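You operate a simulated robot arm through the tools that you are given. There is no shell and no other tool. Be economical: measure what you need, move in short steps, check, and stop when the job is done.

Carry out the task below with a simulated two-armed robot. There is one attempt and no reset: what you move stays moved.

## Task
Release the bent grey blank, lay it in the long grey pan and carry the pan to the middle arms.
Fine: with the clamp open, pull the blank out on to the guided arms and let go before you pick it up; carry the pan with both hands; the other blanks and the green pan stay.

It is judged by the outcome, as a careful person would: the job done as asked, and still so three seconds after it is handed in. It fails if anything else is knocked over, pushed out of place, dropped, spilled or broken.

## Robot
Two 6-joint arms with two-finger parallel grippers on one trunk, on a base that drives. Base frame: it is fixed to the floor where the robot stands at the start and does not move with it; the origin is under the middle of the robot, x ahead of it, y to its left, z up; the surface under the hand at the start is at about z = 36.1. Readings come in cm, degrees, newtons and seconds.
The left shoulder is at the start at [7, 16.6, 141.5], the right one opposite. Places, roughly: bend dial of the long brake [100, -10, 60]; grey blank [150, 25, 75]; knob of the orange back stop [170, -20, 80]; knob of the purple back stop [190, 10, 80]; leaf of the long brake [190, 110, 80]; long [90, -60, 100]; long brake [200, 70, 60]; long green pan (44x19x12 cm) [-580, 510, 80]; middle arms of the long brake [160, 90, 80]; orange back stop [160, 0, 80]; purple back stop [170, 20, 80]. Payload 3.91 kg a hand.
The TCP of each hand is the grasp point between the finger pads, 3 cm short of the fingertips. In the tool frame z runs along the fingers and y along their closing line. Largest opening 11 cm; finger width 2, thickness 1; the body of the gripper, 4.8 by 11.2 cm, starts 5.5 cm behind the TCP.
Orientation is told as [roll, pitch, yaw] about the base's x, y, z axes, in that order, counted from this pose: with the fingers straight down and closing along the base's y, the tool's x points along the base's -x, its y along +y and its z along -z.

## Interface
- The arms move only by the tool send_rows. It takes "left_motion", "right_motion" or both (then of equal length, played together; a hand with none holds still); each is a list of rows, each a list of 7 numbers: the shift along the tool's x, y, z in units of 500 mm (1.0 is 500 mm), then the turn, a rotation vector about the tool's x, y, z in units of 120 degrees (1.0 is 120 degrees), then the finger opening in cm, from 0 to 11. In form: [[dx, dy, dz, wx, wy, wz, grip], ...]. A call has 1 to 10 rows; each row is the pose to reach, as a shift and turn from the pose commanded when the call began, along the tool's axes at that moment. A call with a number of a shift or a turn outside -1 to 1 is refused whole. Each row takes 0.2 s and may step no farther than 5 cm and 8.6 degrees from the row before; otherwise, or with a gripper value out of range, the whole call is refused. Where a pose cannot be reached the arm comes as near as it can. A force on the tool above 90 N (or 10 N above the force at the start of the call, whichever is more), or a blocked arm, ends the call early, and 0.2 s more pass. Each finger travels about 10.8 cm/s and halts on what it meets, pressing with about 28 N; the grip force reading is that of the motor and also rises with nothing between the fingers. The clock runs only during rows and for 0.2 s after the last one: add rows that repeat a pose to give the fingers time. It gives the time, the measured TCP pose, the force on the tool (base axes), the opening and the grip force at its end, in the units of the frame above (readings bear some noise), with the torque about the TCP (base axes, N m) and any sound that the robot's microphone picked up.
- Cameras (640 x 400 px; columns grow to the right, rows downward): "scene" is now at [13.37, -2.53, 164.34]; the picture's right is [-0.27, -0.96, 0.00], its down [-0.57, 0.16, -0.81] and it looks along [0.78, -0.21, -0.59] (base axes); focal length 295 px, centre (320, 200). "left" rides on the left gripper at [7.7, -0.7, -11.5] in its tool frame; the picture's right is [0.09, 1.00, 0.00], its down [-0.80, 0.07, -0.59] and it looks along [-0.59, 0.05, 0.80] (tool axes); focal length 270 px, centre (320, 200). "right" rides on the right gripper at [7.7, 0.7, -11.5] in its tool frame; the picture's right is [-0.09, 1.00, 0.00], its down [-0.80, -0.07, -0.59] and it looks along [-0.59, -0.05, 0.80] (tool axes); focal length 270 px, centre (320, 200). There is no depth. A picture from a camera that has moved, and an enlarged one, comes with that camera's place and axes in the base frame and with its lens.
- capture(camera): a new picture of that camera. The clock stands still meanwhile.
- raise_lower(by): slides the trunk up (or, below 0, down) by that many cm; the arms and the scene camera ride with it, the base frame stays. It gives what a move gives, with no picture.
- drive_base(legs): drives the robot by 1 to 6 legs, each [ahead, left, turn to the left] in cm, cm and degrees, along the robot's own axes; the way and the turn of a leg run together, so that a leg with both is an arc; at most 150 cm and 180 degrees a leg. The arms and the cameras ride along, it lands a little off, and it stops where it bumps. It gives what a move gives.
- aim_head(pan, tilt): turns the head with the scene camera to pan (to the left, within 86 degrees either way) and tilt (down, from -29 to 69), counted from straight ahead of the robot. It gives what a move gives.
- enlarge(camera, box): a new picture of the part [left, top, right, bottom] of that camera's present view, enlarged. The clock stands still meanwhile.
- sign_off(): hands the job in; it is judged then, once.

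Go step by step. Nothing tells you exact positions but the pictures and the camera data: compare them with the known pose of the tool, close in by small moves and look again before you grip or let go. The budget is 120 turns and 108 pictures, counting those below and the enlarged ones. Unless the task says otherwise, let go and move clear before handing in.

The tools are called after ">>>" as a command line: name --argument value ..., lists and objects as JSON in quotes. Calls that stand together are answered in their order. send_rows: Moves the arms, as the interface text tells. Its arguments: {"type":"object","properties":{"left_motion":{"type":"array"},"right_motion":{"type":"array"}},"required":[]} The other tools are called the same way: raise_lower (by) slides the trunk up or down; drive_base (legs) drives the base; aim_head (pan, tilt) turns the head that bears the scene camera; capture (camera) takes a picture; enlarge (camera, box) takes an enlarged picture of a part of a camera's view; sign_off () hands the job in.

At the start:

```text
time: 0.0
left_eef_pos: [71.13, 10.02, 100.15]
left_ee_rot: [0.1, 0.0, 0.0]
left_wrist_force: [-0.4, 0.2, 0.0]
left_moment: [-0.02, 0.0, -0.01]
left_width: 11.01
left_finger_force: 0.0
right_eef_pos: [59.26, -33.42, 100.01]
right_ee_rot: [0.0, 0.0, 0.0]
right_wrist_force: [0.8, -0.7, -0.1]
right_moment: [0.0, -0.02, -0.01]
right_width: 11.03
right_finger_force: 0.0
trunk travel left (down, up): [-91.0, 3.0]
robot x, y, heading: [-0.01, 0.18, 0.1]
head pan, tilt: [-15.4, 36.1]
```

scene: 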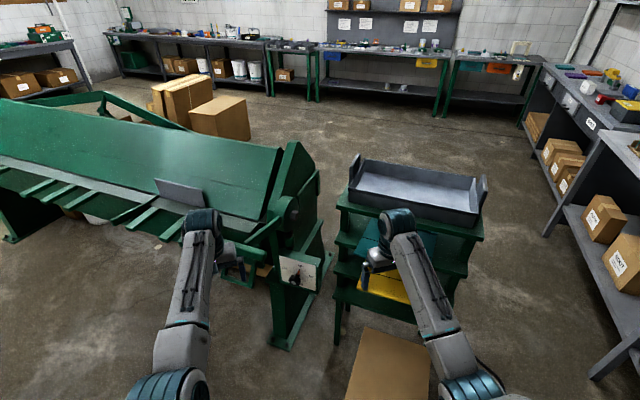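
right: 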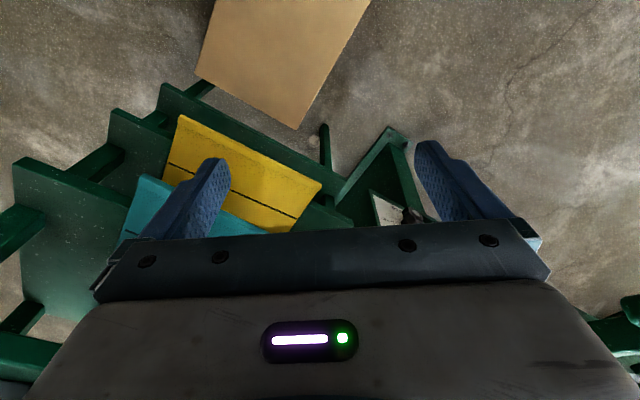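
left: 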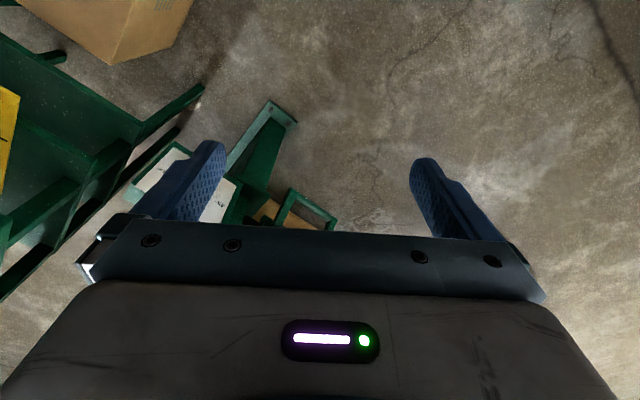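

The long brake is to the left with a grey bent blank held near its right end; a grey pan stands on a stepped shelf ahead-right. I look closer at the brake and pan first.

>>> enlarge --camera "scene" --box '[100, 130, 340, 300]'

>>> enlarge --camera "scene" --box '[320, 130, 520, 270]'

>>> enlarge --camera "scene" --box '[0, 80, 220, 240]'

```text
2.35 times, centred on (220, 215) of scene
camera zoom: at [13.37, -2.53, 164.34], right [-0.27, -0.96, 0.0], down [-0.57, 0.16, -0.81], along [0.78, -0.21, -0.59], focal length 695 px, centre (555, 165)
```

zoom: 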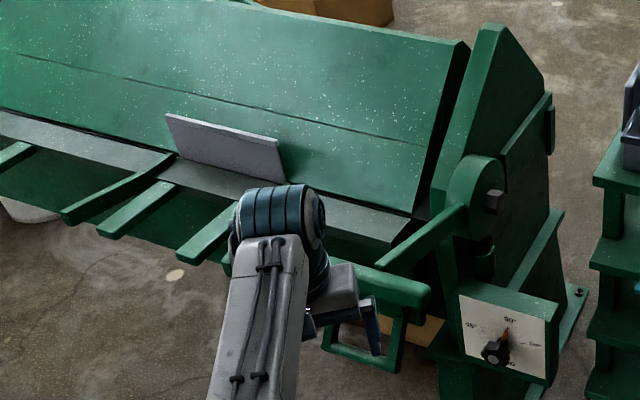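

```text
2.86 times, centred on (420, 200) of scene
camera zoom: at [13.37, -2.53, 164.34], right [-0.27, -0.96, 0.0], down [-0.57, 0.16, -0.81], along [0.78, -0.21, -0.59], focal length 844 px, centre (34, 200)
```

zoom: 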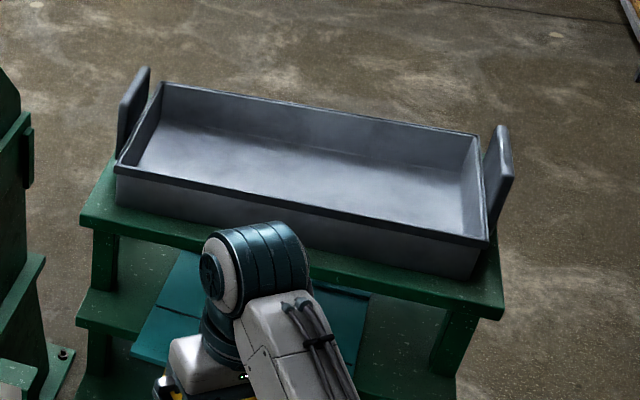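

```text
2.50 times, centred on (110, 160) of scene
camera zoom: at [13.37, -2.53, 164.34], right [-0.27, -0.96, 0.0], down [-0.57, 0.16, -0.81], along [0.78, -0.21, -0.59], focal length 738 px, centre (845, 300)
```

zoom: 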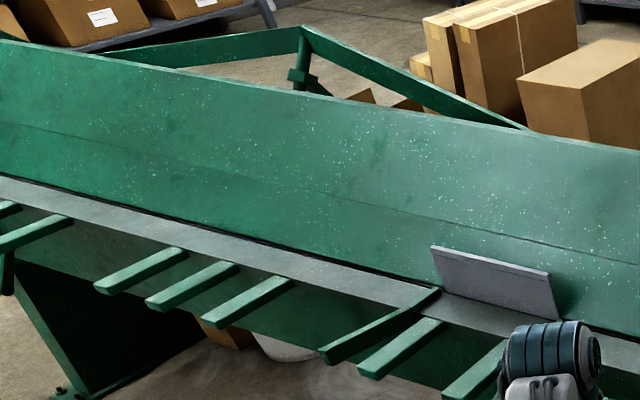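

The brake runs slantwise (about 52° from x), its front facing back-left. I drive left and turn to face its front, then look.

>>> drive_base --legs '[[0, 60, 0], [0, 0, -38]]'

>>> aim_head --pan 0 --tilt 32

>>> capture --camera "scene"

```text
time: 3.0
left_eef_pos: [69.93, 55.69, 99.78]
left_ee_rot: [-0.1, 0.0, -3.3]
left_wrist_force: [0.0, 0.4, -0.4]
left_moment: [0.02, -0.01, 0.0]
left_width: 10.99
left_finger_force: 0.1
right_eef_pos: [55.71, 12.71, 99.97]
right_ee_rot: [-0.1, -0.1, -3.1]
right_wrist_force: [0.1, -0.4, -0.1]
right_moment: [0.02, 0.0, 0.01]
right_width: 10.99
right_finger_force: 0.0
trunk travel left (down, up): [-91.0, 3.0]
robot x, y, heading: [-1.69, 49.07, -3.1]
head pan, tilt: [-15.4, 36.1]
stopped in leg 1: the robot was blocked; the commanded pose is now the measured one
```

```text
time: 3.7
left_eef_pos: [69.74, 55.24, 100.15]
left_ee_rot: [0.0, -0.1, -3.3]
left_wrist_force: [0.5, -0.5, 0.3]
left_moment: [0.03, -0.03, 0.01]
left_width: 11.01
left_finger_force: 0.0
right_eef_pos: [55.43, 12.42, 100.03]
right_ee_rot: [0.2, -0.1, -3.2]
right_wrist_force: [0.5, 0.1, 0.9]
right_moment: [0.02, -0.03, -0.02]
right_width: 10.98
right_finger_force: 0.0
trunk travel left (down, up): [-91.0, 3.0]
robot x, y, heading: [-1.57, 49.42, -3.4]
head pan, tilt: [0.0, 32.0]
```

```text
101 pictures are left
camera scene: at [11.92, 48.12, 165.0], right [-0.06, -1.0, 0.0], down [-0.53, 0.03, -0.85], along [0.85, -0.05, -0.53], focal length 295 px, centre (320, 200)
```

scene: 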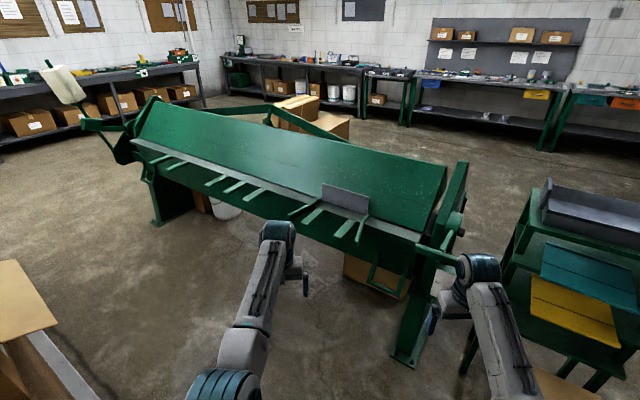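

Something on my left stopped me; I look at it, and at the brake close up.

>>> enlarge --camera "scene" --box '[250, 150, 490, 300]'

>>> enlarge --camera "scene" --box '[20, 40, 260, 190]'

>>> aim_head --pan 80 --tilt 45

>>> capture --camera "scene"

```text
2.67 times, centred on (370, 225) of scene
camera zoom: at [11.92, 48.12, 165.0], right [-0.06, -1.0, 0.0], down [-0.53, 0.03, -0.85], along [0.85, -0.05, -0.53], focal length 788 px, centre (187, 133)
```

zoom: 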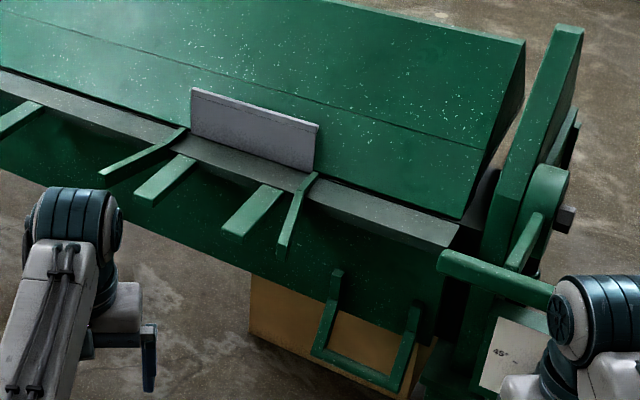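

```text
2.67 times, centred on (140, 115) of scene
camera zoom: at [11.92, 48.12, 165.0], right [-0.06, -1.0, 0.0], down [-0.53, 0.03, -0.85], along [0.85, -0.05, -0.53], focal length 788 px, centre (800, 427)
```

zoom: 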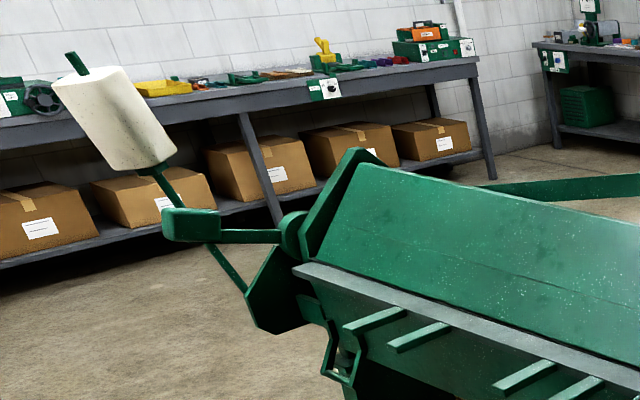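

```text
time: 5.3
left_eef_pos: [69.87, 55.43, 99.94]
left_ee_rot: [0.0, 0.1, -3.3]
left_wrist_force: [-0.1, -0.7, -0.7]
left_moment: [0.01, 0.01, 0.02]
left_width: 11.0
left_finger_force: 0.1
right_eef_pos: [55.53, 12.66, 100.01]
right_ee_rot: [-0.1, -0.1, -3.1]
right_wrist_force: [-0.9, 0.8, 0.3]
right_moment: [0.03, -0.02, -0.03]
right_width: 11.0
right_finger_force: 0.0
trunk travel left (down, up): [-91.0, 3.0]
robot x, y, heading: [-1.4, 49.53, -3.2]
head pan, tilt: [80.0, 45.0]
```

```text
98 pictures are left
camera scene: at [5.1, 56.84, 163.03], right [0.97, -0.23, 0.0], down [-0.16, -0.69, -0.71], along [0.16, 0.69, -0.71], focal length 295 px, centre (320, 200)
```

scene: 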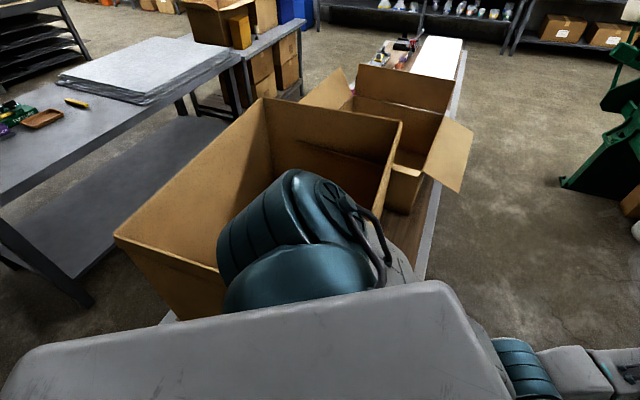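

My left elbow is beside a box on a bench, which still stands. I back off to the right, draw the arms in and up, then turn to face the brake.

>>> drive_base --legs '[[0, -18, 0]]'

>>> send_rows --left_motion '[[0.08, 0, -0.04, 0, 0, 0, 11], [0.16, 0, -0.08, 0, 0, 0, 11], [0.24, 0, -0.12, 0, 0, 0, 11], [0.32, 0, -0.16, 0, 0, 0, 11], [0.4, 0, -0.2, 0, 0, 0, 11]]' --right_motion '[[0.05, 0, -0.04, 0, 0, 0, 11], [0.1, 0, -0.08, 0, 0, 0, 11], [0.15, 0, -0.12, 0, 0, 0, 11], [0.2, 0, -0.16, 0, 0, 0, 11], [0.25, 0, -0.2, 0, 0, 0, 11]]'

>>> drive_base --legs '[[0, 0, -35]]'

>>> capture --camera "scene"

```text
time: 6.8
left_eef_pos: [68.72, 38.0, 99.97]
left_ee_rot: [-0.2, 0.1, -3.1]
left_wrist_force: [-0.4, -0.4, 0.1]
left_moment: [-0.04, 0.02, 0.0]
left_width: 11.0
left_finger_force: 0.0
right_eef_pos: [54.61, -4.84, 100.09]
right_ee_rot: [-0.2, 0.1, -3.1]
right_wrist_force: [0.1, -0.3, -0.3]
right_moment: [-0.04, -0.04, 0.05]
right_width: 11.0
right_finger_force: 0.0
trunk travel left (down, up): [-91.0, 3.0]
robot x, y, heading: [-2.4, 31.39, -3.2]
head pan, tilt: [80.0, 45.0]
```

```text
time: 8.0
left_eef_pos: [60.03, 41.94, 108.99]
left_ee_rot: [5.6, -9.1, -0.7]
left_wrist_force: [0.0, -0.4, -0.4]
left_moment: [-0.01, -0.02, -0.02]
left_width: 11.01
left_finger_force: 0.1
left hand out of reach, approached as far as the arm can: row 3, 4, 5
right_eef_pos: [38.69, -10.96, 105.31]
right_ee_rot: [0.8, -1.3, -3.1]
right_wrist_force: [-1.1, 0.5, -0.1]
right_moment: [0.02, -0.04, -0.02]
right_width: 11.02
right_finger_force: 0.0
right hand out of reach, approached as far as the arm can: row 1, 2, 3, 4, 5
trunk travel left (down, up): [-91.0, 3.0]
robot x, y, heading: [-2.81, 31.25, -3.0]
head pan, tilt: [80.0, 45.0]
stopped in row 5 (left hand): the arm was blocked; the commanded pose is now the measured one
```

```text
time: 10.1
left_eef_pos: [55.15, 4.19, 108.65]
left_ee_rot: [5.4, -8.8, -35.8]
left_wrist_force: [-0.4, 0.4, -0.3]
left_moment: [0.01, 0.01, 0.0]
left_width: 10.99
left_finger_force: 0.1
right_eef_pos: [7.51, -26.96, 105.36]
right_ee_rot: [0.6, -1.2, -38.1]
right_wrist_force: [0.5, 1.1, 0.3]
right_moment: [0.02, 0.0, 0.0]
right_width: 11.0
right_finger_force: 0.0
trunk travel left (down, up): [-91.0, 3.0]
robot x, y, heading: [-2.49, 31.66, -38.2]
head pan, tilt: [80.0, 45.0]
```

```text
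97 pictures are left
camera scene: at [7.29, 33.73, 163.03], right [0.67, -0.74, 0.0], down [-0.53, -0.47, -0.71], along [0.52, 0.47, -0.71], focal length 295 px, centre (320, 200)
```

scene: 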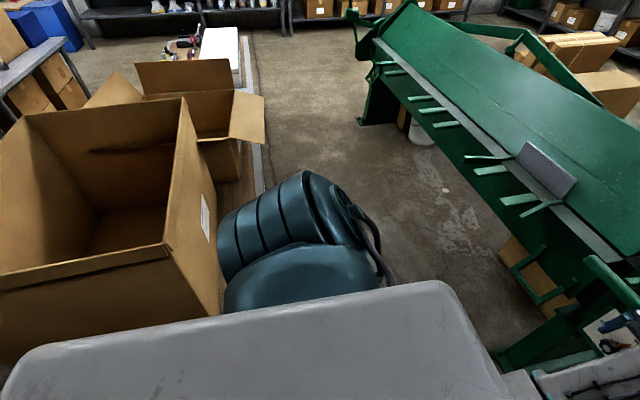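

I face the brake now; there is a bench with open boxes behind on the left. I drive ahead first, then sidle left along the brake to the blank.

>>> drive_base --legs '[[32, 15, 2], [8, 65, 0]]'

>>> aim_head --pan 0 --tilt 45

>>> capture --camera "scene"

>>> capture --camera "left"

```text
time: 15.5
left_eef_pos: [134.73, 46.46, 108.53]
left_ee_rot: [5.4, -8.8, -33.9]
left_wrist_force: [0.8, 0.3, 0.5]
left_moment: [0.0, -0.02, 0.01]
left_width: 11.01
left_finger_force: 0.2
right_eef_pos: [87.91, 13.72, 105.29]
right_ee_rot: [0.7, -1.2, -36.1]
right_wrist_force: [0.5, 0.0, -0.2]
right_moment: [-0.02, 0.03, 0.01]
right_width: 10.99
right_finger_force: 0.1
trunk travel left (down, up): [-91.0, 3.0]
robot x, y, heading: [76.31, 71.92, -36.2]
head pan, tilt: [80.0, 45.0]
```

```text
time: 17.1
left_eef_pos: [134.8, 46.58, 108.46]
left_ee_rot: [5.6, -8.7, -33.9]
left_wrist_force: [0.6, 0.5, -0.2]
left_moment: [-0.03, 0.0, -0.03]
left_width: 10.96
left_finger_force: 0.1
right_eef_pos: [88.07, 13.77, 105.41]
right_ee_rot: [0.5, -1.1, -36.2]
right_wrist_force: [0.9, 1.2, 0.8]
right_moment: [0.0, -0.02, -0.02]
right_width: 11.02
right_finger_force: 0.1
trunk travel left (down, up): [-91.0, 3.0]
robot x, y, heading: [76.19, 72.11, -36.4]
head pan, tilt: [0.0, 45.0]
```

```text
96 pictures are left
camera scene: at [86.61, 64.08, 163.03], right [-0.59, -0.81, 0.0], down [-0.57, 0.42, -0.71], along [0.57, -0.42, -0.71], focal length 295 px, centre (320, 200)
```

scene: 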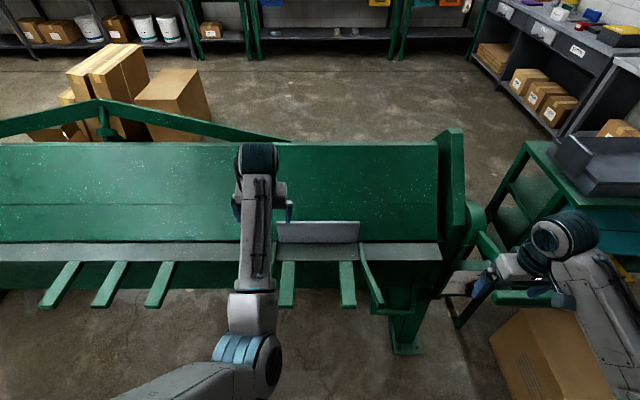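

```text
95 pictures are left
camera left: at [126.06, 50.4, 118.68], right [0.47, 0.88, 0.08], down [0.59, -0.38, 0.71], along [0.66, -0.29, -0.7], focal length 270 px, centre (320, 200)
```

left: 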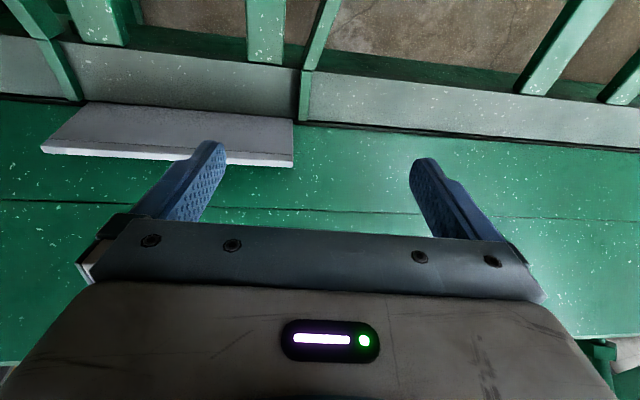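

I am square to the brake, standing in front of the blank. Now I look closely at the right-end lever, the loop and the blank to find the clamp.

>>> enlarge --camera "scene" --box '[360, 180, 580, 360]'

>>> enlarge --camera "scene" --box '[260, 200, 400, 320]'

>>> capture --camera "right"

```text
2.22 times, centred on (470, 270) of scene
camera zoom: at [86.61, 64.08, 163.03], right [-0.59, -0.81, 0.0], down [-0.57, 0.42, -0.71], along [0.57, -0.42, -0.71], focal length 656 px, centre (-13, 44)
```

zoom: 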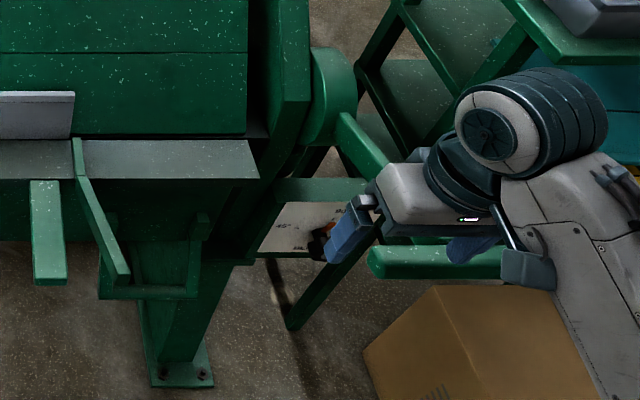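

```text
3.33 times, centred on (330, 260) of scene
camera zoom: at [86.61, 64.08, 163.03], right [-0.59, -0.81, 0.0], down [-0.57, 0.42, -0.71], along [0.57, -0.42, -0.71], focal length 984 px, centre (287, 0)
```

zoom: 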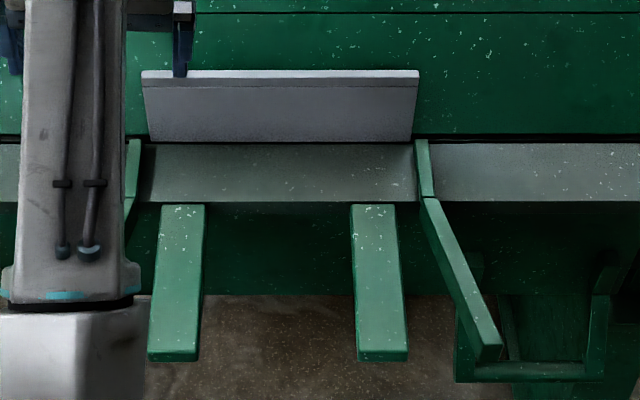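

```text
92 pictures are left
camera right: at [81.99, 18.88, 116.64], right [0.66, 0.75, 0.01], down [0.59, -0.53, 0.61], along [0.47, -0.39, -0.79], focal length 270 px, centre (320, 200)
```

right: 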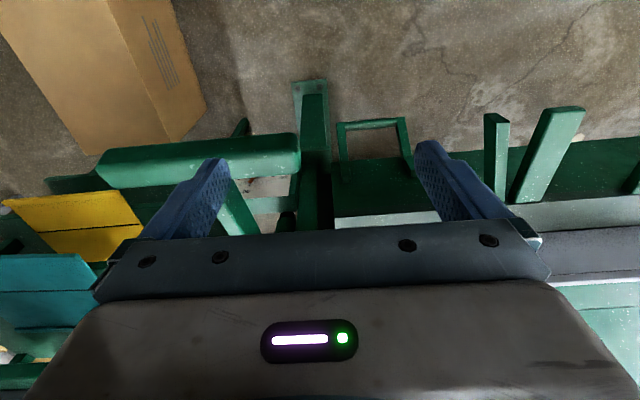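

The right-end lever (arm plus T-bar, bar about [85,3.5,95], hub about [108,-17,87]) looks like the clamp handle. I shift right so the right hand can reach it, and look at it from there.

>>> drive_base --legs '[[-4, -25, 0]]'

>>> send_rows --right_motion '[[0, -0.08, -0.02, 0, 0, 0, 11], [0, -0.16, -0.04, 0, 0, 0, 11], [0, -0.24, -0.06, 0, 0, 0, 11]]'

>>> aim_head --pan -20 --tilt 45

>>> capture --camera "scene"

```text
time: 18.9
left_eef_pos: [116.9, 28.79, 108.51]
left_ee_rot: [5.4, -8.8, -34.1]
left_wrist_force: [-0.2, -0.1, -0.3]
left_moment: [0.01, 0.0, 0.01]
left_width: 11.0
left_finger_force: 0.1
right_eef_pos: [70.1, -3.71, 105.45]
right_ee_rot: [0.5, -1.1, -36.4]
right_wrist_force: [-0.5, -0.2, 0.0]
right_moment: [-0.04, 0.02, -0.04]
right_width: 11.0
right_finger_force: 0.0
trunk travel left (down, up): [-91.0, 3.0]
robot x, y, heading: [58.13, 54.58, -36.5]
head pan, tilt: [0.0, 45.0]
```

```text
time: 19.7
left_eef_pos: [116.72, 28.66, 108.67]
left_ee_rot: [5.5, -8.9, -34.1]
left_wrist_force: [0.2, 0.2, 0.0]
left_moment: [0.02, 0.0, 0.01]
left_width: 11.0
left_finger_force: 0.1
right_eef_pos: [62.81, -13.57, 108.24]
right_ee_rot: [0.7, -1.3, -36.4]
right_wrist_force: [-0.5, -0.4, 0.1]
right_moment: [0.02, 0.0, 0.0]
right_width: 10.97
right_finger_force: 0.0
trunk travel left (down, up): [-91.0, 3.0]
robot x, y, heading: [58.27, 54.47, -36.5]
head pan, tilt: [0.0, 45.0]
```

```text
time: 20.5
left_eef_pos: [116.75, 28.75, 108.6]
left_ee_rot: [5.4, -8.8, -34.0]
left_wrist_force: [0.2, 0.2, -0.4]
left_moment: [0.0, -0.02, -0.04]
left_width: 11.02
left_finger_force: 0.1
right_eef_pos: [62.87, -13.4, 108.12]
right_ee_rot: [0.5, -1.1, -36.4]
right_wrist_force: [-0.7, -0.5, -0.1]
right_moment: [-0.02, 0.03, 0.02]
right_width: 11.01
right_finger_force: 0.2
trunk travel left (down, up): [-91.0, 3.0]
robot x, y, heading: [57.98, 54.54, -36.2]
head pan, tilt: [-20.0, 45.0]
```

```text
91 pictures are left
camera scene: at [66.68, 44.45, 163.03], right [-0.83, -0.55, 0.0], down [-0.39, 0.59, -0.71], along [0.39, -0.59, -0.71], focal length 295 px, centre (320, 200)
```

scene: 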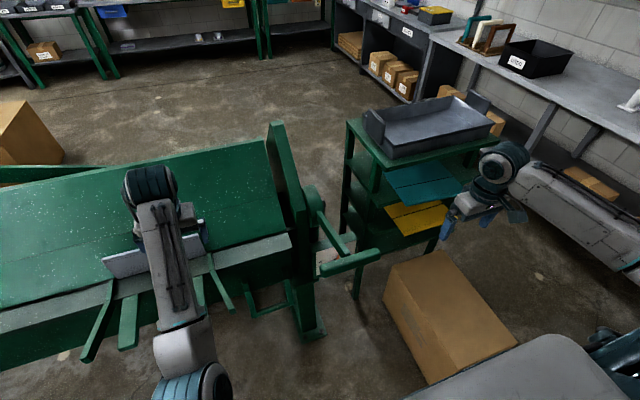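

>>> enlarge --camera "scene" --box '[230, 160, 430, 320]'

>>> enlarge --camera "scene" --box '[70, 200, 250, 380]'

```text
2.50 times, centred on (330, 240) of scene
camera zoom: at [66.68, 44.45, 163.03], right [-0.83, -0.55, 0.0], down [-0.39, 0.59, -0.71], along [0.39, -0.59, -0.71], focal length 738 px, centre (295, 100)
```

zoom: 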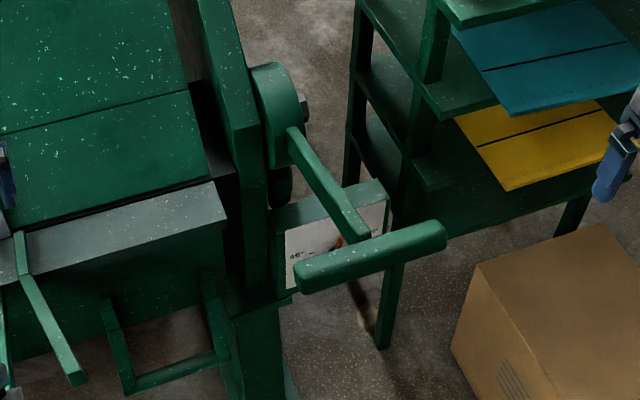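

```text
2.22 times, centred on (160, 290) of scene
camera zoom: at [66.68, 44.45, 163.03], right [-0.83, -0.55, 0.0], down [-0.39, 0.59, -0.71], along [0.39, -0.59, -0.71], focal length 656 px, centre (676, 0)
```

zoom: 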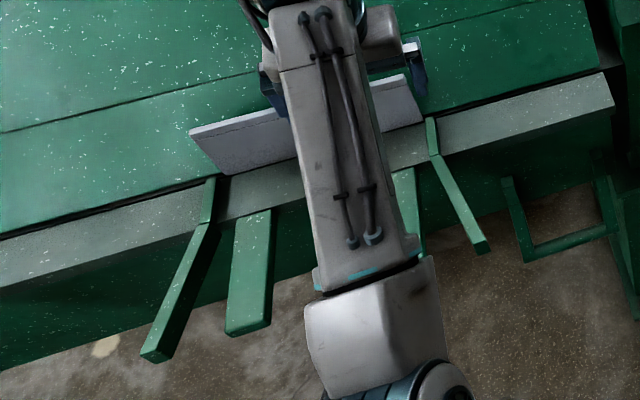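

The lever is clear now: a round bar about 3.3 cm thick. The hand would be too folded here, so I shift back left a little and turn the right hand by 85° to straddle the bar.

>>> drive_base --legs '[[-3, 18, 0]]'

>>> send_rows --right_motion '[[0, 0, 0, 0, 0, 0.07, 8], [0, 0, 0, 0, 0, 0.14, 8], [0, 0, 0, 0, 0, 0.21, 8], [0, 0, 0, 0, 0, 0.28, 8], [0, 0, 0, 0, 0, 0.35, 8], [0, 0, 0, 0, 0, 0.42, 8], [0, 0, 0, 0, 0, 0.49, 8], [0, 0, 0, 0, 0, 0.56, 8], [0, 0, 0, 0, 0, 0.63, 8], [0, 0, 0, 0, 0, 0.7, 8]]'

```text
time: 22.1
left_eef_pos: [124.9, 44.56, 108.66]
left_ee_rot: [5.8, -8.7, -34.2]
left_wrist_force: [0.1, -0.1, -0.7]
left_moment: [0.04, -0.01, -0.01]
left_width: 11.02
left_finger_force: 0.2
right_eef_pos: [70.79, 2.4, 108.08]
right_ee_rot: [0.8, -1.1, -36.5]
right_wrist_force: [0.0, -0.6, -0.4]
right_moment: [0.04, 0.0, 0.0]
right_width: 11.01
right_finger_force: 0.0
trunk travel left (down, up): [-91.0, 3.0]
robot x, y, heading: [66.62, 70.21, -36.7]
head pan, tilt: [-20.0, 45.0]
```

```text
time: 24.2
left_eef_pos: [125.02, 44.88, 108.56]
left_ee_rot: [5.5, -8.8, -34.1]
left_wrist_force: [0.5, -0.2, -0.5]
left_moment: [-0.01, 0.01, 0.02]
left_width: 10.98
left_finger_force: 0.1
right_eef_pos: [70.99, 2.7, 108.17]
right_ee_rot: [1.2, 0.6, -120.6]
right_wrist_force: [-0.2, 0.9, -0.4]
right_moment: [0.03, -0.03, 0.01]
right_width: 7.99
right_finger_force: 0.0
trunk travel left (down, up): [-91.0, 3.0]
robot x, y, heading: [66.71, 70.85, -36.6]
head pan, tilt: [-20.0, 45.0]
```

Yaw worked. Now I tilt the hand 40° forward and bring it to a pre-grasp about 9 cm short of the bar.

>>> send_rows --right_motion '[[0.013, 0.018, 0.01, -0.066, 0, 0.01, 8], [0.026, 0.037, 0.03, -0.132, 0, 0.02, 8], [0.04, 0.055, 0.06, -0.2, 0, 0.03, 8], [0.053, 0.073, 0.09, -0.266, 0, 0.04, 8], [0.066, 0.092, 0.12, -0.333, 0, 0.05, 8]]'

>>> capture --camera "right"

>>> enlarge --camera "scene" --box '[300, 180, 540, 380]'

```text
time: 25.4
left_eef_pos: [125.02, 44.79, 108.68]
left_ee_rot: [5.6, -8.8, -34.1]
left_wrist_force: [0.4, -0.6, 0.2]
left_moment: [-0.01, 0.01, 0.0]
left_width: 11.02
left_finger_force: 0.1
right_eef_pos: [76.68, 3.22, 102.25]
right_ee_rot: [41.2, 2.6, -125.9]
right_wrist_force: [0.1, -0.3, -0.6]
right_moment: [-0.02, 0.01, 0.0]
right_width: 7.96
right_finger_force: 0.0
trunk travel left (down, up): [-91.0, 3.0]
robot x, y, heading: [66.67, 70.54, -36.5]
head pan, tilt: [-20.0, 45.0]
```

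```text
88 pictures are left
camera right: at [75.24, 13.17, 111.79], right [0.54, -0.54, 0.65], down [-0.84, -0.4, 0.36], along [0.07, -0.74, -0.67], focal length 270 px, centre (320, 200)
```

right: 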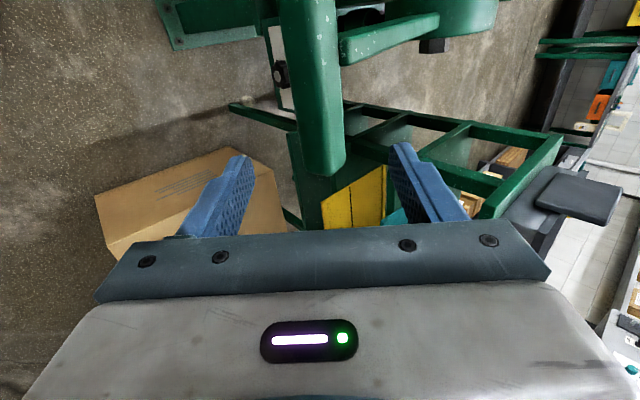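

```text
2.00 times, centred on (420, 280) of scene
camera zoom: at [74.82, 60.67, 163.05], right [-0.83, -0.55, 0.0], down [-0.39, 0.59, -0.71], along [0.39, -0.59, -0.71], focal length 591 px, centre (120, 40)
```

zoom: 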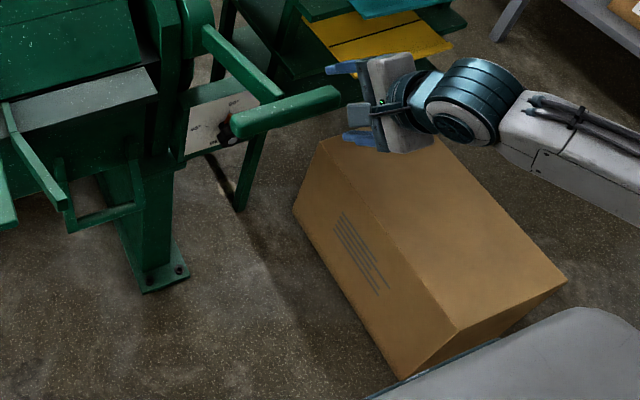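

The bar lies centred between the fingers. I advance 9 cm along the tool and close.

>>> send_rows --right_motion '[[0, 0, 0.07, 0, 0, 0, 8], [0, 0, 0.13, 0, 0, 0, 8], [0, 0, 0.184, 0, 0, 0, 8], [0, 0, 0.184, 0, 0, 0, 8]]'

>>> capture --camera "right"

>>> enlarge --camera "scene" --box '[340, 160, 500, 280]'

```text
time: 26.4
left_eef_pos: [124.99, 44.8, 108.64]
left_ee_rot: [5.5, -8.9, -34.1]
left_wrist_force: [-0.2, -0.1, -0.2]
left_moment: [0.0, -0.03, -0.02]
left_width: 10.99
left_finger_force: 0.0
right_eef_pos: [81.65, -0.02, 95.48]
right_ee_rot: [41.1, 2.8, -126.0]
right_wrist_force: [-0.9, 0.8, -0.8]
right_moment: [0.0, 0.02, -0.01]
right_width: 8.0
right_finger_force: 0.1
trunk travel left (down, up): [-91.0, 3.0]
robot x, y, heading: [66.5, 70.7, -36.3]
head pan, tilt: [-20.0, 45.0]
```

```text
86 pictures are left
camera right: at [80.41, 9.87, 104.81], right [0.54, -0.54, 0.65], down [-0.84, -0.4, 0.36], along [0.07, -0.74, -0.67], focal length 270 px, centre (320, 200)
```

right: 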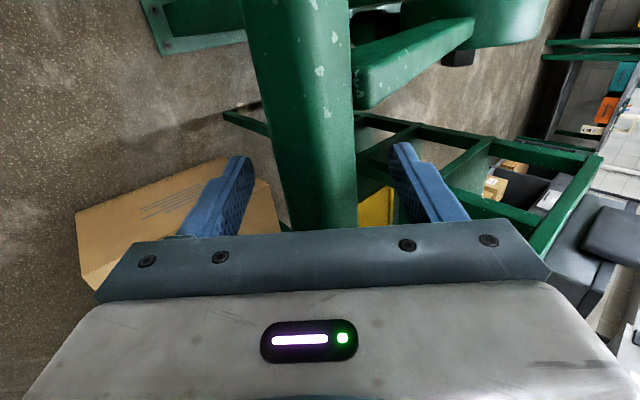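

```text
3.33 times, centred on (420, 220) of scene
camera zoom: at [74.84, 60.62, 163.04], right [-0.83, -0.55, 0.0], down [-0.39, 0.59, -0.71], along [0.39, -0.59, -0.71], focal length 984 px, centre (-13, 133)
```

zoom: 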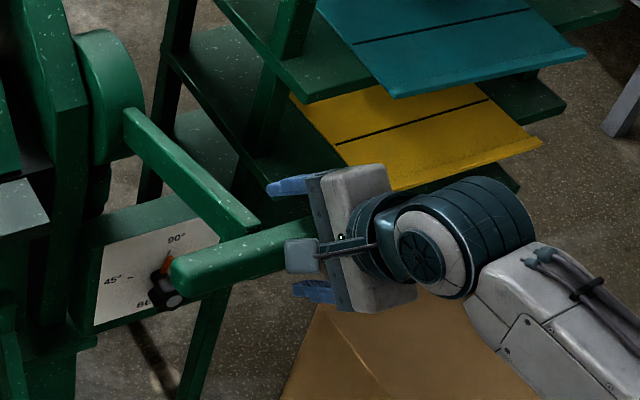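

The bar is between the fingers; I close and then try the lever gently upward.

>>> send_rows --right_motion '[[0, 0, 0, 0, 0, 0, 5], [0, 0, 0, 0, 0, 0, 3], [0, 0, 0, 0, 0, 0, 2], [0, 0, 0, 0, 0, 0, 2]]'

```text
time: 27.4
left_eef_pos: [125.05, 44.68, 108.63]
left_ee_rot: [5.5, -8.8, -34.0]
left_wrist_force: [0.0, 0.2, -0.6]
left_moment: [0.03, -0.02, 0.0]
left_width: 11.0
left_finger_force: 0.1
right_eef_pos: [81.89, -0.14, 95.39]
right_ee_rot: [41.1, 2.5, -125.9]
right_wrist_force: [1.9, -2.0, 0.6]
right_moment: [-0.77, -0.04, 0.82]
right_width: 4.16
right_finger_force: 45.1
trunk travel left (down, up): [-91.0, 3.0]
robot x, y, heading: [66.41, 70.91, -36.6]
head pan, tilt: [-20.0, 45.0]
```

Gripped (4.2 cm bar). I try 8° of upward swing about the hub and read the force.

>>> send_rows --right_motion '[[0, 0.019, -0.011, 0.017, 0, 0, 2], [0, 0.038, -0.023, 0.033, 0, 0, 2], [0, 0.058, -0.034, 0.05, 0, 0, 2], [0, 0.077, -0.045, 0.067, 0, 0, 2]]'

```text
time: 28.4
left_eef_pos: [125.23, 44.91, 108.6]
left_ee_rot: [5.4, -8.6, -34.2]
left_wrist_force: [1.5, -1.0, 0.3]
left_moment: [-0.03, -0.01, 0.01]
left_width: 10.99
left_finger_force: 0.1
right_eef_pos: [83.09, -0.97, 99.71]
right_ee_rot: [33.0, 2.6, -125.9]
right_wrist_force: [6.7, 14.4, -10.6]
right_moment: [-0.32, 0.09, 0.5]
right_width: 4.14
right_finger_force: 44.8
trunk travel left (down, up): [-91.0, 3.0]
robot x, y, heading: [66.53, 70.69, -36.5]
head pan, tilt: [-20.0, 45.0]
```

The lever follows with ~12 N. I continue along the arc.

>>> send_rows --right_motion '[[0, 0.038, -0.023, 0.033, 0, 0, 2], [0, 0.077, -0.045, 0.067, 0, 0, 2], [0, 0.117, -0.063, 0.1, 0, 0, 2], [0, 0.159, -0.079, 0.133, 0, 0, 2], [0, 0.202, -0.092, 0.167, 0, 0, 2], [0, 0.246, -0.102, 0.2, 0, 0, 2]]'

>>> capture --camera "scene"

```text
time: 29.9
left_eef_pos: [125.59, 45.03, 108.39]
left_ee_rot: [5.2, -8.6, -34.1]
left_wrist_force: [-0.8, 0.4, 0.7]
left_moment: [-0.01, 0.02, -0.01]
left_width: 10.96
left_finger_force: 0.1
right_eef_pos: [89.23, -5.65, 110.65]
right_ee_rot: [8.9, 2.4, -125.8]
right_wrist_force: [23.5, 19.0, -10.7]
right_moment: [0.21, -0.23, 0.88]
right_width: 4.11
right_finger_force: 45.7
trunk travel left (down, up): [-91.0, 3.0]
robot x, y, heading: [66.15, 70.44, -36.8]
head pan, tilt: [-20.0, 45.0]
```

```text
84 pictures are left
camera scene: at [75.76, 61.08, 163.01], right [-0.83, -0.55, 0.01], down [-0.39, 0.59, -0.71], along [0.39, -0.59, -0.71], focal length 295 px, centre (320, 200)
```

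scene: 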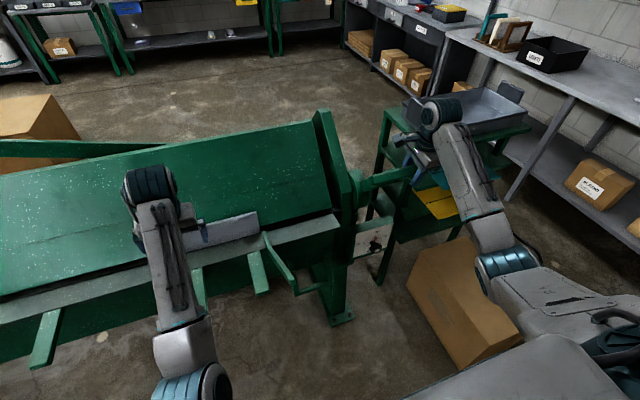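

>>> send_rows --right_motion '[[0.005, 0.038, -0.023, 0.033, 0, 0, 2], [0.01, 0.077, -0.045, 0.067, 0, 0, 2], [0.013, 0.117, -0.063, 0.1, 0, 0, 2], [0.016, 0.159, -0.079, 0.133, 0, 0, 2]]'

>>> enlarge --camera "scene" --box '[110, 100, 430, 300]'

```text
time: 30.9
left_eef_pos: [124.99, 45.58, 108.89]
left_ee_rot: [5.1, -9.1, -34.0]
left_wrist_force: [0.2, 0.3, 0.3]
left_moment: [0.01, 0.01, -0.01]
left_width: 11.0
left_finger_force: 0.1
right_eef_pos: [95.62, -10.63, 116.03]
right_ee_rot: [-6.2, 2.1, -126.1]
right_wrist_force: [0.6, 14.3, 28.3]
right_moment: [0.06, -0.43, -0.95]
right_width: 4.07
right_finger_force: 45.1
right hand out of reach, approached as far as the arm can: row 2, 3, 4
trunk travel left (down, up): [-91.0, 3.0]
robot x, y, heading: [66.28, 70.67, -36.3]
head pan, tilt: [-20.0, 45.0]
```

```text
2.00 times, centred on (270, 200) of scene
camera zoom: at [74.76, 61.96, 163.16], right [-0.83, -0.55, 0.0], down [-0.39, 0.58, -0.71], along [0.39, -0.6, -0.7], focal length 591 px, centre (420, 200)
```

zoom: 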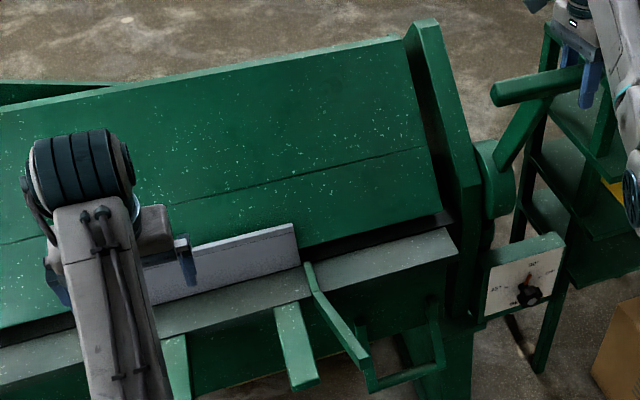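

The beam has lifted (a dark gap is now seen along the bed). I loosen the fingers slightly, still caging the bar, to see whether the lever stays.

>>> send_rows --right_motion '[[0, 0, 0, 0, 0, 0, 5], [0, 0, 0, 0, 0, 0, 6.5], [0, 0, 0, 0, 0, 0, 6.5], [0, 0, 0, 0, 0, 0, 6.5]]'

>>> capture --camera "right"

>>> enlarge --camera "scene" --box '[290, 80, 490, 220]'

```text
time: 31.9
left_eef_pos: [125.11, 44.6, 108.63]
left_ee_rot: [5.7, -8.8, -34.0]
left_wrist_force: [0.6, -0.2, 0.5]
left_moment: [0.03, -0.02, 0.0]
left_width: 11.0
left_finger_force: 0.0
right_eef_pos: [95.89, -11.36, 114.74]
right_ee_rot: [-7.0, 2.7, -126.0]
right_wrist_force: [-0.3, 0.7, 0.3]
right_moment: [0.0, -0.01, 0.03]
right_width: 6.48
right_finger_force: 0.0
trunk travel left (down, up): [-91.0, 3.0]
robot x, y, heading: [66.34, 70.86, -36.2]
head pan, tilt: [-20.0, 45.0]
```

```text
82 pictures are left
camera right: at [101.68, -6.97, 126.29], right [0.75, -0.65, -0.13], down [-0.48, -0.67, 0.56], along [-0.45, -0.36, -0.82], focal length 270 px, centre (320, 200)
```

right: 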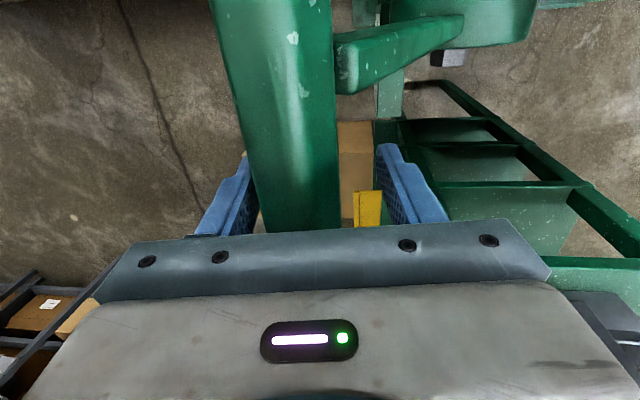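

```text
2.86 times, centred on (390, 150) of scene
camera zoom: at [74.95, 60.37, 163.01], right [-0.83, -0.55, 0.0], down [-0.39, 0.59, -0.71], along [0.39, -0.59, -0.71], focal length 844 px, centre (120, 343)
```

zoom: 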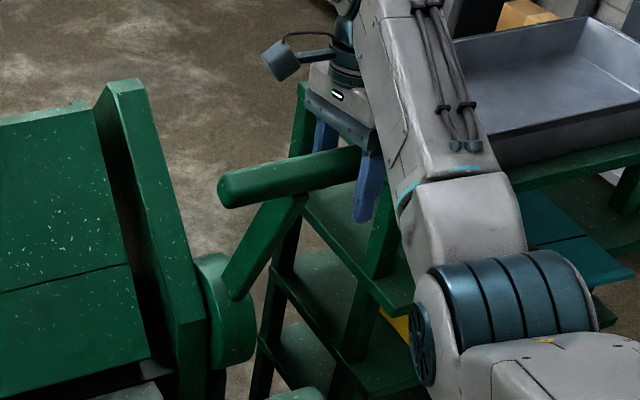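

The lever stays. I nudge it further back with the near finger to reach its open stop.

>>> send_rows --right_motion '[[0, 0.05, -0.01, -0.02, 0, 0, 6.5], [0, 0.1, -0.02, -0.04, 0, 0, 6.5], [0, 0.15, -0.03, -0.06, 0, 0, 6.5], [0, 0.2, -0.035, -0.08, 0, 0, 6.5]]'

>>> enlarge --camera "scene" --box '[250, 80, 490, 260]'

```text
time: 32.5
left_eef_pos: [123.73, 45.65, 109.55]
left_ee_rot: [5.3, -9.5, -34.5]
left_wrist_force: [-0.2, 0.5, 0.5]
left_moment: [0.0, 0.04, 0.0]
left_width: 10.98
left_finger_force: 0.0
right_eef_pos: [97.68, -13.07, 115.56]
right_ee_rot: [-3.5, 2.9, -126.7]
right_wrist_force: [-45.2, 37.9, 8.6]
right_moment: [0.15, -1.06, 0.29]
right_width: 9.99
right_finger_force: 28.5
right hand out of reach, approached as far as the arm can: row 3
trunk travel left (down, up): [-91.0, 3.0]
robot x, y, heading: [66.17, 71.24, -36.8]
head pan, tilt: [-20.0, 45.0]
stopped in row 3 (right hand): the force on the tool passed its limit at 121 N (the readings are from after the stop); the commanded pose is now the measured one
```

```text
2.22 times, centred on (370, 170) of scene
camera zoom: at [73.23, 62.47, 163.26], right [-0.84, -0.55, 0.0], down [-0.38, 0.58, -0.72], along [0.39, -0.6, -0.7], focal length 656 px, centre (209, 267)
```

zoom: 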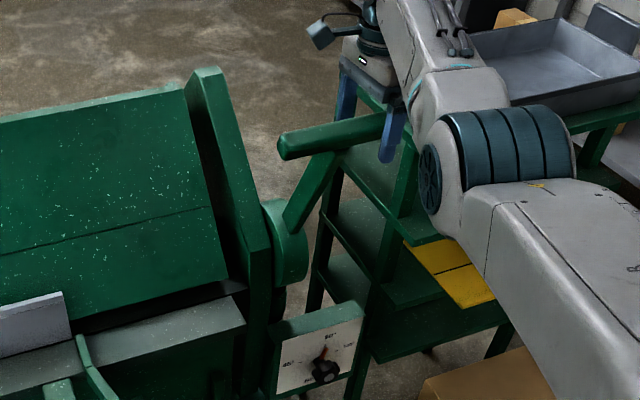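

That was the stop; the clamp lever is fully open. I ease off and slide the right hand out sideways past the bar's end, then draw it back.

>>> send_rows --right_motion '[[0, -0.04, 0, 0, 0, 0, 10.5], [0, -0.05, 0, 0, 0, 0, 10.5], [-0.08, -0.05, -0.01, 0, 0, 0, 10.5], [-0.16, -0.05, -0.02, 0, 0, 0, 10.5], [-0.2, -0.05, -0.02, 0, 0, 0, 10.5]]'

>>> capture --camera "right"

>>> capture --camera "scene"

```text
time: 33.8
left_eef_pos: [124.9, 44.85, 108.6]
left_ee_rot: [5.5, -8.8, -34.3]
left_wrist_force: [-0.2, -0.4, 0.2]
left_moment: [-0.01, 0.02, -0.03]
left_width: 11.0
left_finger_force: 0.1
right_eef_pos: [91.9, -19.62, 115.16]
right_ee_rot: [-3.5, 2.9, -126.3]
right_wrist_force: [-0.1, -0.1, 1.0]
right_moment: [0.01, -0.03, 0.03]
right_width: 10.49
right_finger_force: 0.0
right hand out of reach, approached as far as the arm can: row 5
trunk travel left (down, up): [-91.0, 3.0]
robot x, y, heading: [66.2, 70.62, -36.5]
head pan, tilt: [-20.0, 45.0]
```

```text
79 pictures are left
camera right: at [97.28, -14.82, 126.94], right [0.75, -0.66, -0.07], down [-0.52, -0.65, 0.56], along [-0.41, -0.38, -0.83], focal length 270 px, centre (320, 200)
```

right: 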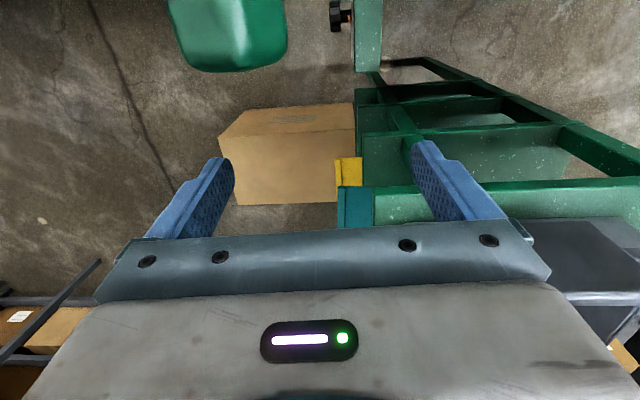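

```text
78 pictures are left
camera scene: at [74.79, 60.8, 163.03], right [-0.84, -0.55, 0.0], down [-0.39, 0.59, -0.71], along [0.39, -0.59, -0.71], focal length 295 px, centre (320, 200)
```

scene: 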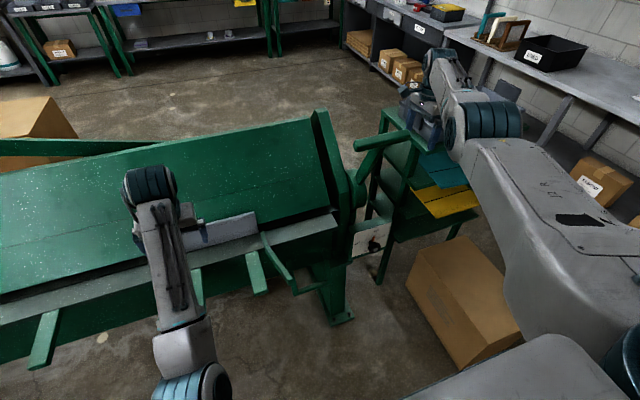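

The lever stays open. I retract the right hand and turn the left hand by 84° so that it can take the blank's upright flange (top centre about [135.4, 29, 93.5]).

>>> send_rows --right_motion '[[0, -0.05, 0, 0, 0, 0, 10.5], [0, -0.1, 0, 0, 0, 0, 10.5], [0, -0.15, 0.01, 0, 0, 0, 10.5], [0, -0.2, 0.02, 0, 0, 0, 10.5], [0, -0.25, 0.03, 0, 0, 0, 10.5], [0, -0.3, 0.04, 0, 0, 0, 10.5], [0, -0.35, 0.05, 0, 0, 0, 10.5], [0, -0.35, 0.05, 0, 0, 0, 10.5], [0, -0.35, 0.05, 0, 0, 0, 10.5], [0, -0.35, 0.05, 0, 0, 0, 10.5]]' --left_motion '[[0, 0, 0, 0, 0, -0.07, 11], [0, 0, 0, 0, 0, -0.14, 11], [0, 0, 0, 0, 0, -0.21, 11], [0, 0, 0, 0, 0, -0.28, 11], [0, 0, 0, 0, 0, -0.35, 11], [0, 0, 0, 0, 0, -0.42, 11], [0, 0, 0, 0, 0, -0.49, 11], [0, 0, 0, 0, 0, -0.56, 11], [0, 0, 0, 0, 0, -0.63, 11], [0, 0, 0, 0, 0, -0.7, 11]]'

>>> aim_head --pan 0 --tilt 45

>>> capture --camera "scene"

```text
time: 36.0
left_eef_pos: [124.72, 44.72, 108.7]
left_ee_rot: [-8.3, -6.3, 50.8]
left_wrist_force: [0.4, -1.2, -0.1]
left_moment: [-0.02, -0.04, -0.03]
left_width: 11.01
left_finger_force: 0.1
right_eef_pos: [76.02, -10.0, 110.51]
right_ee_rot: [-3.1, 2.9, -126.3]
right_wrist_force: [0.2, 0.0, -0.5]
right_moment: [0.0, 0.0, -0.02]
right_width: 10.51
right_finger_force: 0.0
right hand out of reach, approached as far as the arm can: row 4, 5, 6, 7, 8, 9, 10
trunk travel left (down, up): [-91.0, 3.0]
robot x, y, heading: [66.58, 70.57, -36.4]
head pan, tilt: [-20.0, 45.0]
```

```text
time: 36.8
left_eef_pos: [124.8, 44.69, 108.6]
left_ee_rot: [-8.2, -6.2, 50.5]
left_wrist_force: [0.2, 0.2, -0.2]
left_moment: [-0.02, 0.0, 0.0]
left_width: 10.98
left_finger_force: 0.0
right_eef_pos: [76.1, -10.09, 110.59]
right_ee_rot: [-3.0, 3.1, -126.4]
right_wrist_force: [-0.6, -0.8, 0.7]
right_moment: [-0.01, -0.01, -0.01]
right_width: 10.53
right_finger_force: 0.1
trunk travel left (down, up): [-91.0, 3.0]
robot x, y, heading: [65.88, 70.93, -36.3]
head pan, tilt: [0.0, 45.0]
```

```text
77 pictures are left
camera scene: at [76.78, 62.65, 163.03], right [-0.6, -0.8, 0.0], down [-0.57, 0.42, -0.71], along [0.57, -0.42, -0.71], focal length 295 px, centre (320, 200)
```

scene: 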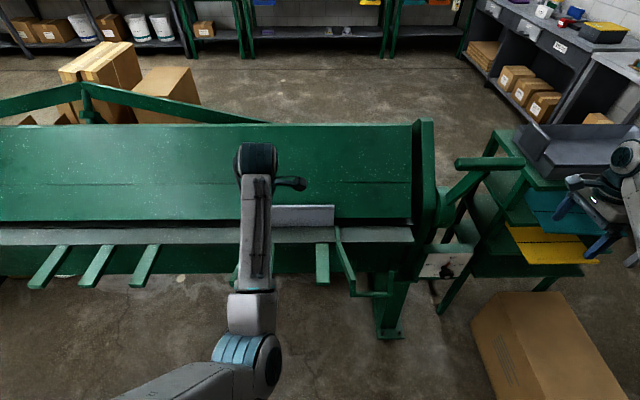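

The gap under the beam is open all along. I level the left hand and bring it over the middle of the upright flange.

>>> send_rows --left_motion '[[0.024, -0.069, 0.02, -0.014, 0.01, -0.006, 9], [0.048, -0.138, 0.05, -0.027, 0.02, -0.012, 7], [0.071, -0.207, 0.08, -0.041, 0.031, -0.019, 6], [0.095, -0.276, 0.115, -0.054, 0.041, -0.025, 6], [0.119, -0.345, 0.15, -0.068, 0.052, -0.032, 6]]'

>>> capture --camera "left"

>>> enlarge --camera "scene" --box '[220, 130, 380, 290]'

```text
time: 38.0
left_eef_pos: [135.07, 29.13, 102.69]
left_ee_rot: [0.1, 0.3, 54.0]
left_wrist_force: [-2.2, 0.8, -5.6]
left_moment: [-0.07, -0.14, 0.0]
left_width: 6.0
left_finger_force: 0.0
left hand out of reach, approached as far as the arm can: row 5
right_eef_pos: [76.18, -10.15, 110.39]
right_ee_rot: [-3.2, 3.1, -126.5]
right_wrist_force: [-0.1, 0.2, 0.1]
right_moment: [0.02, -0.03, 0.01]
right_width: 10.52
right_finger_force: 0.0
trunk travel left (down, up): [-91.0, 3.0]
robot x, y, heading: [66.68, 70.91, -36.7]
head pan, tilt: [0.0, 45.0]
```

```text
76 pictures are left
camera left: at [131.18, 22.79, 114.27], right [-0.86, 0.51, 0.0], down [0.41, 0.69, 0.59], along [0.3, 0.51, -0.81], focal length 270 px, centre (320, 200)
```

left: 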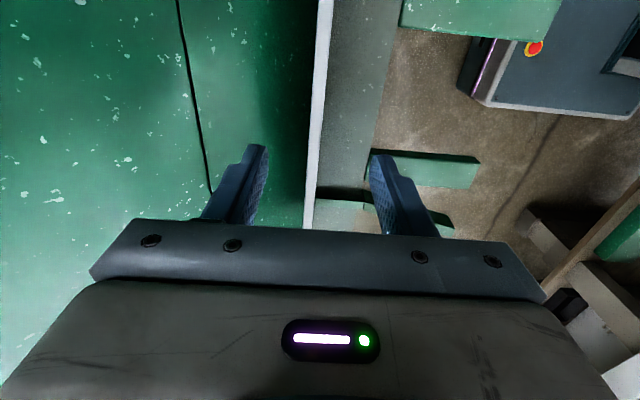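

```text
2.50 times, centred on (300, 210) of scene
camera zoom: at [76.86, 62.49, 162.97], right [-0.6, -0.8, 0.0], down [-0.57, 0.42, -0.71], along [0.57, -0.42, -0.71], focal length 738 px, centre (370, 175)
```

zoom: 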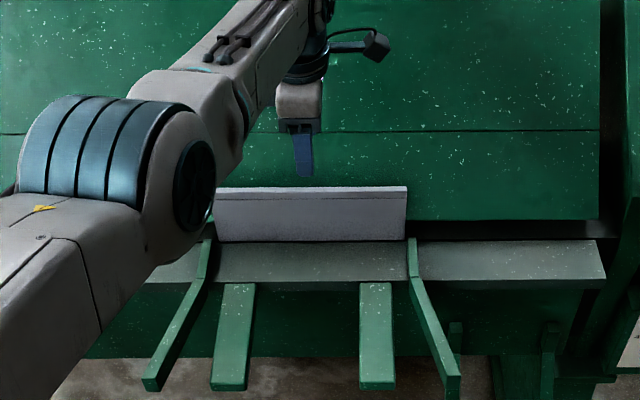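

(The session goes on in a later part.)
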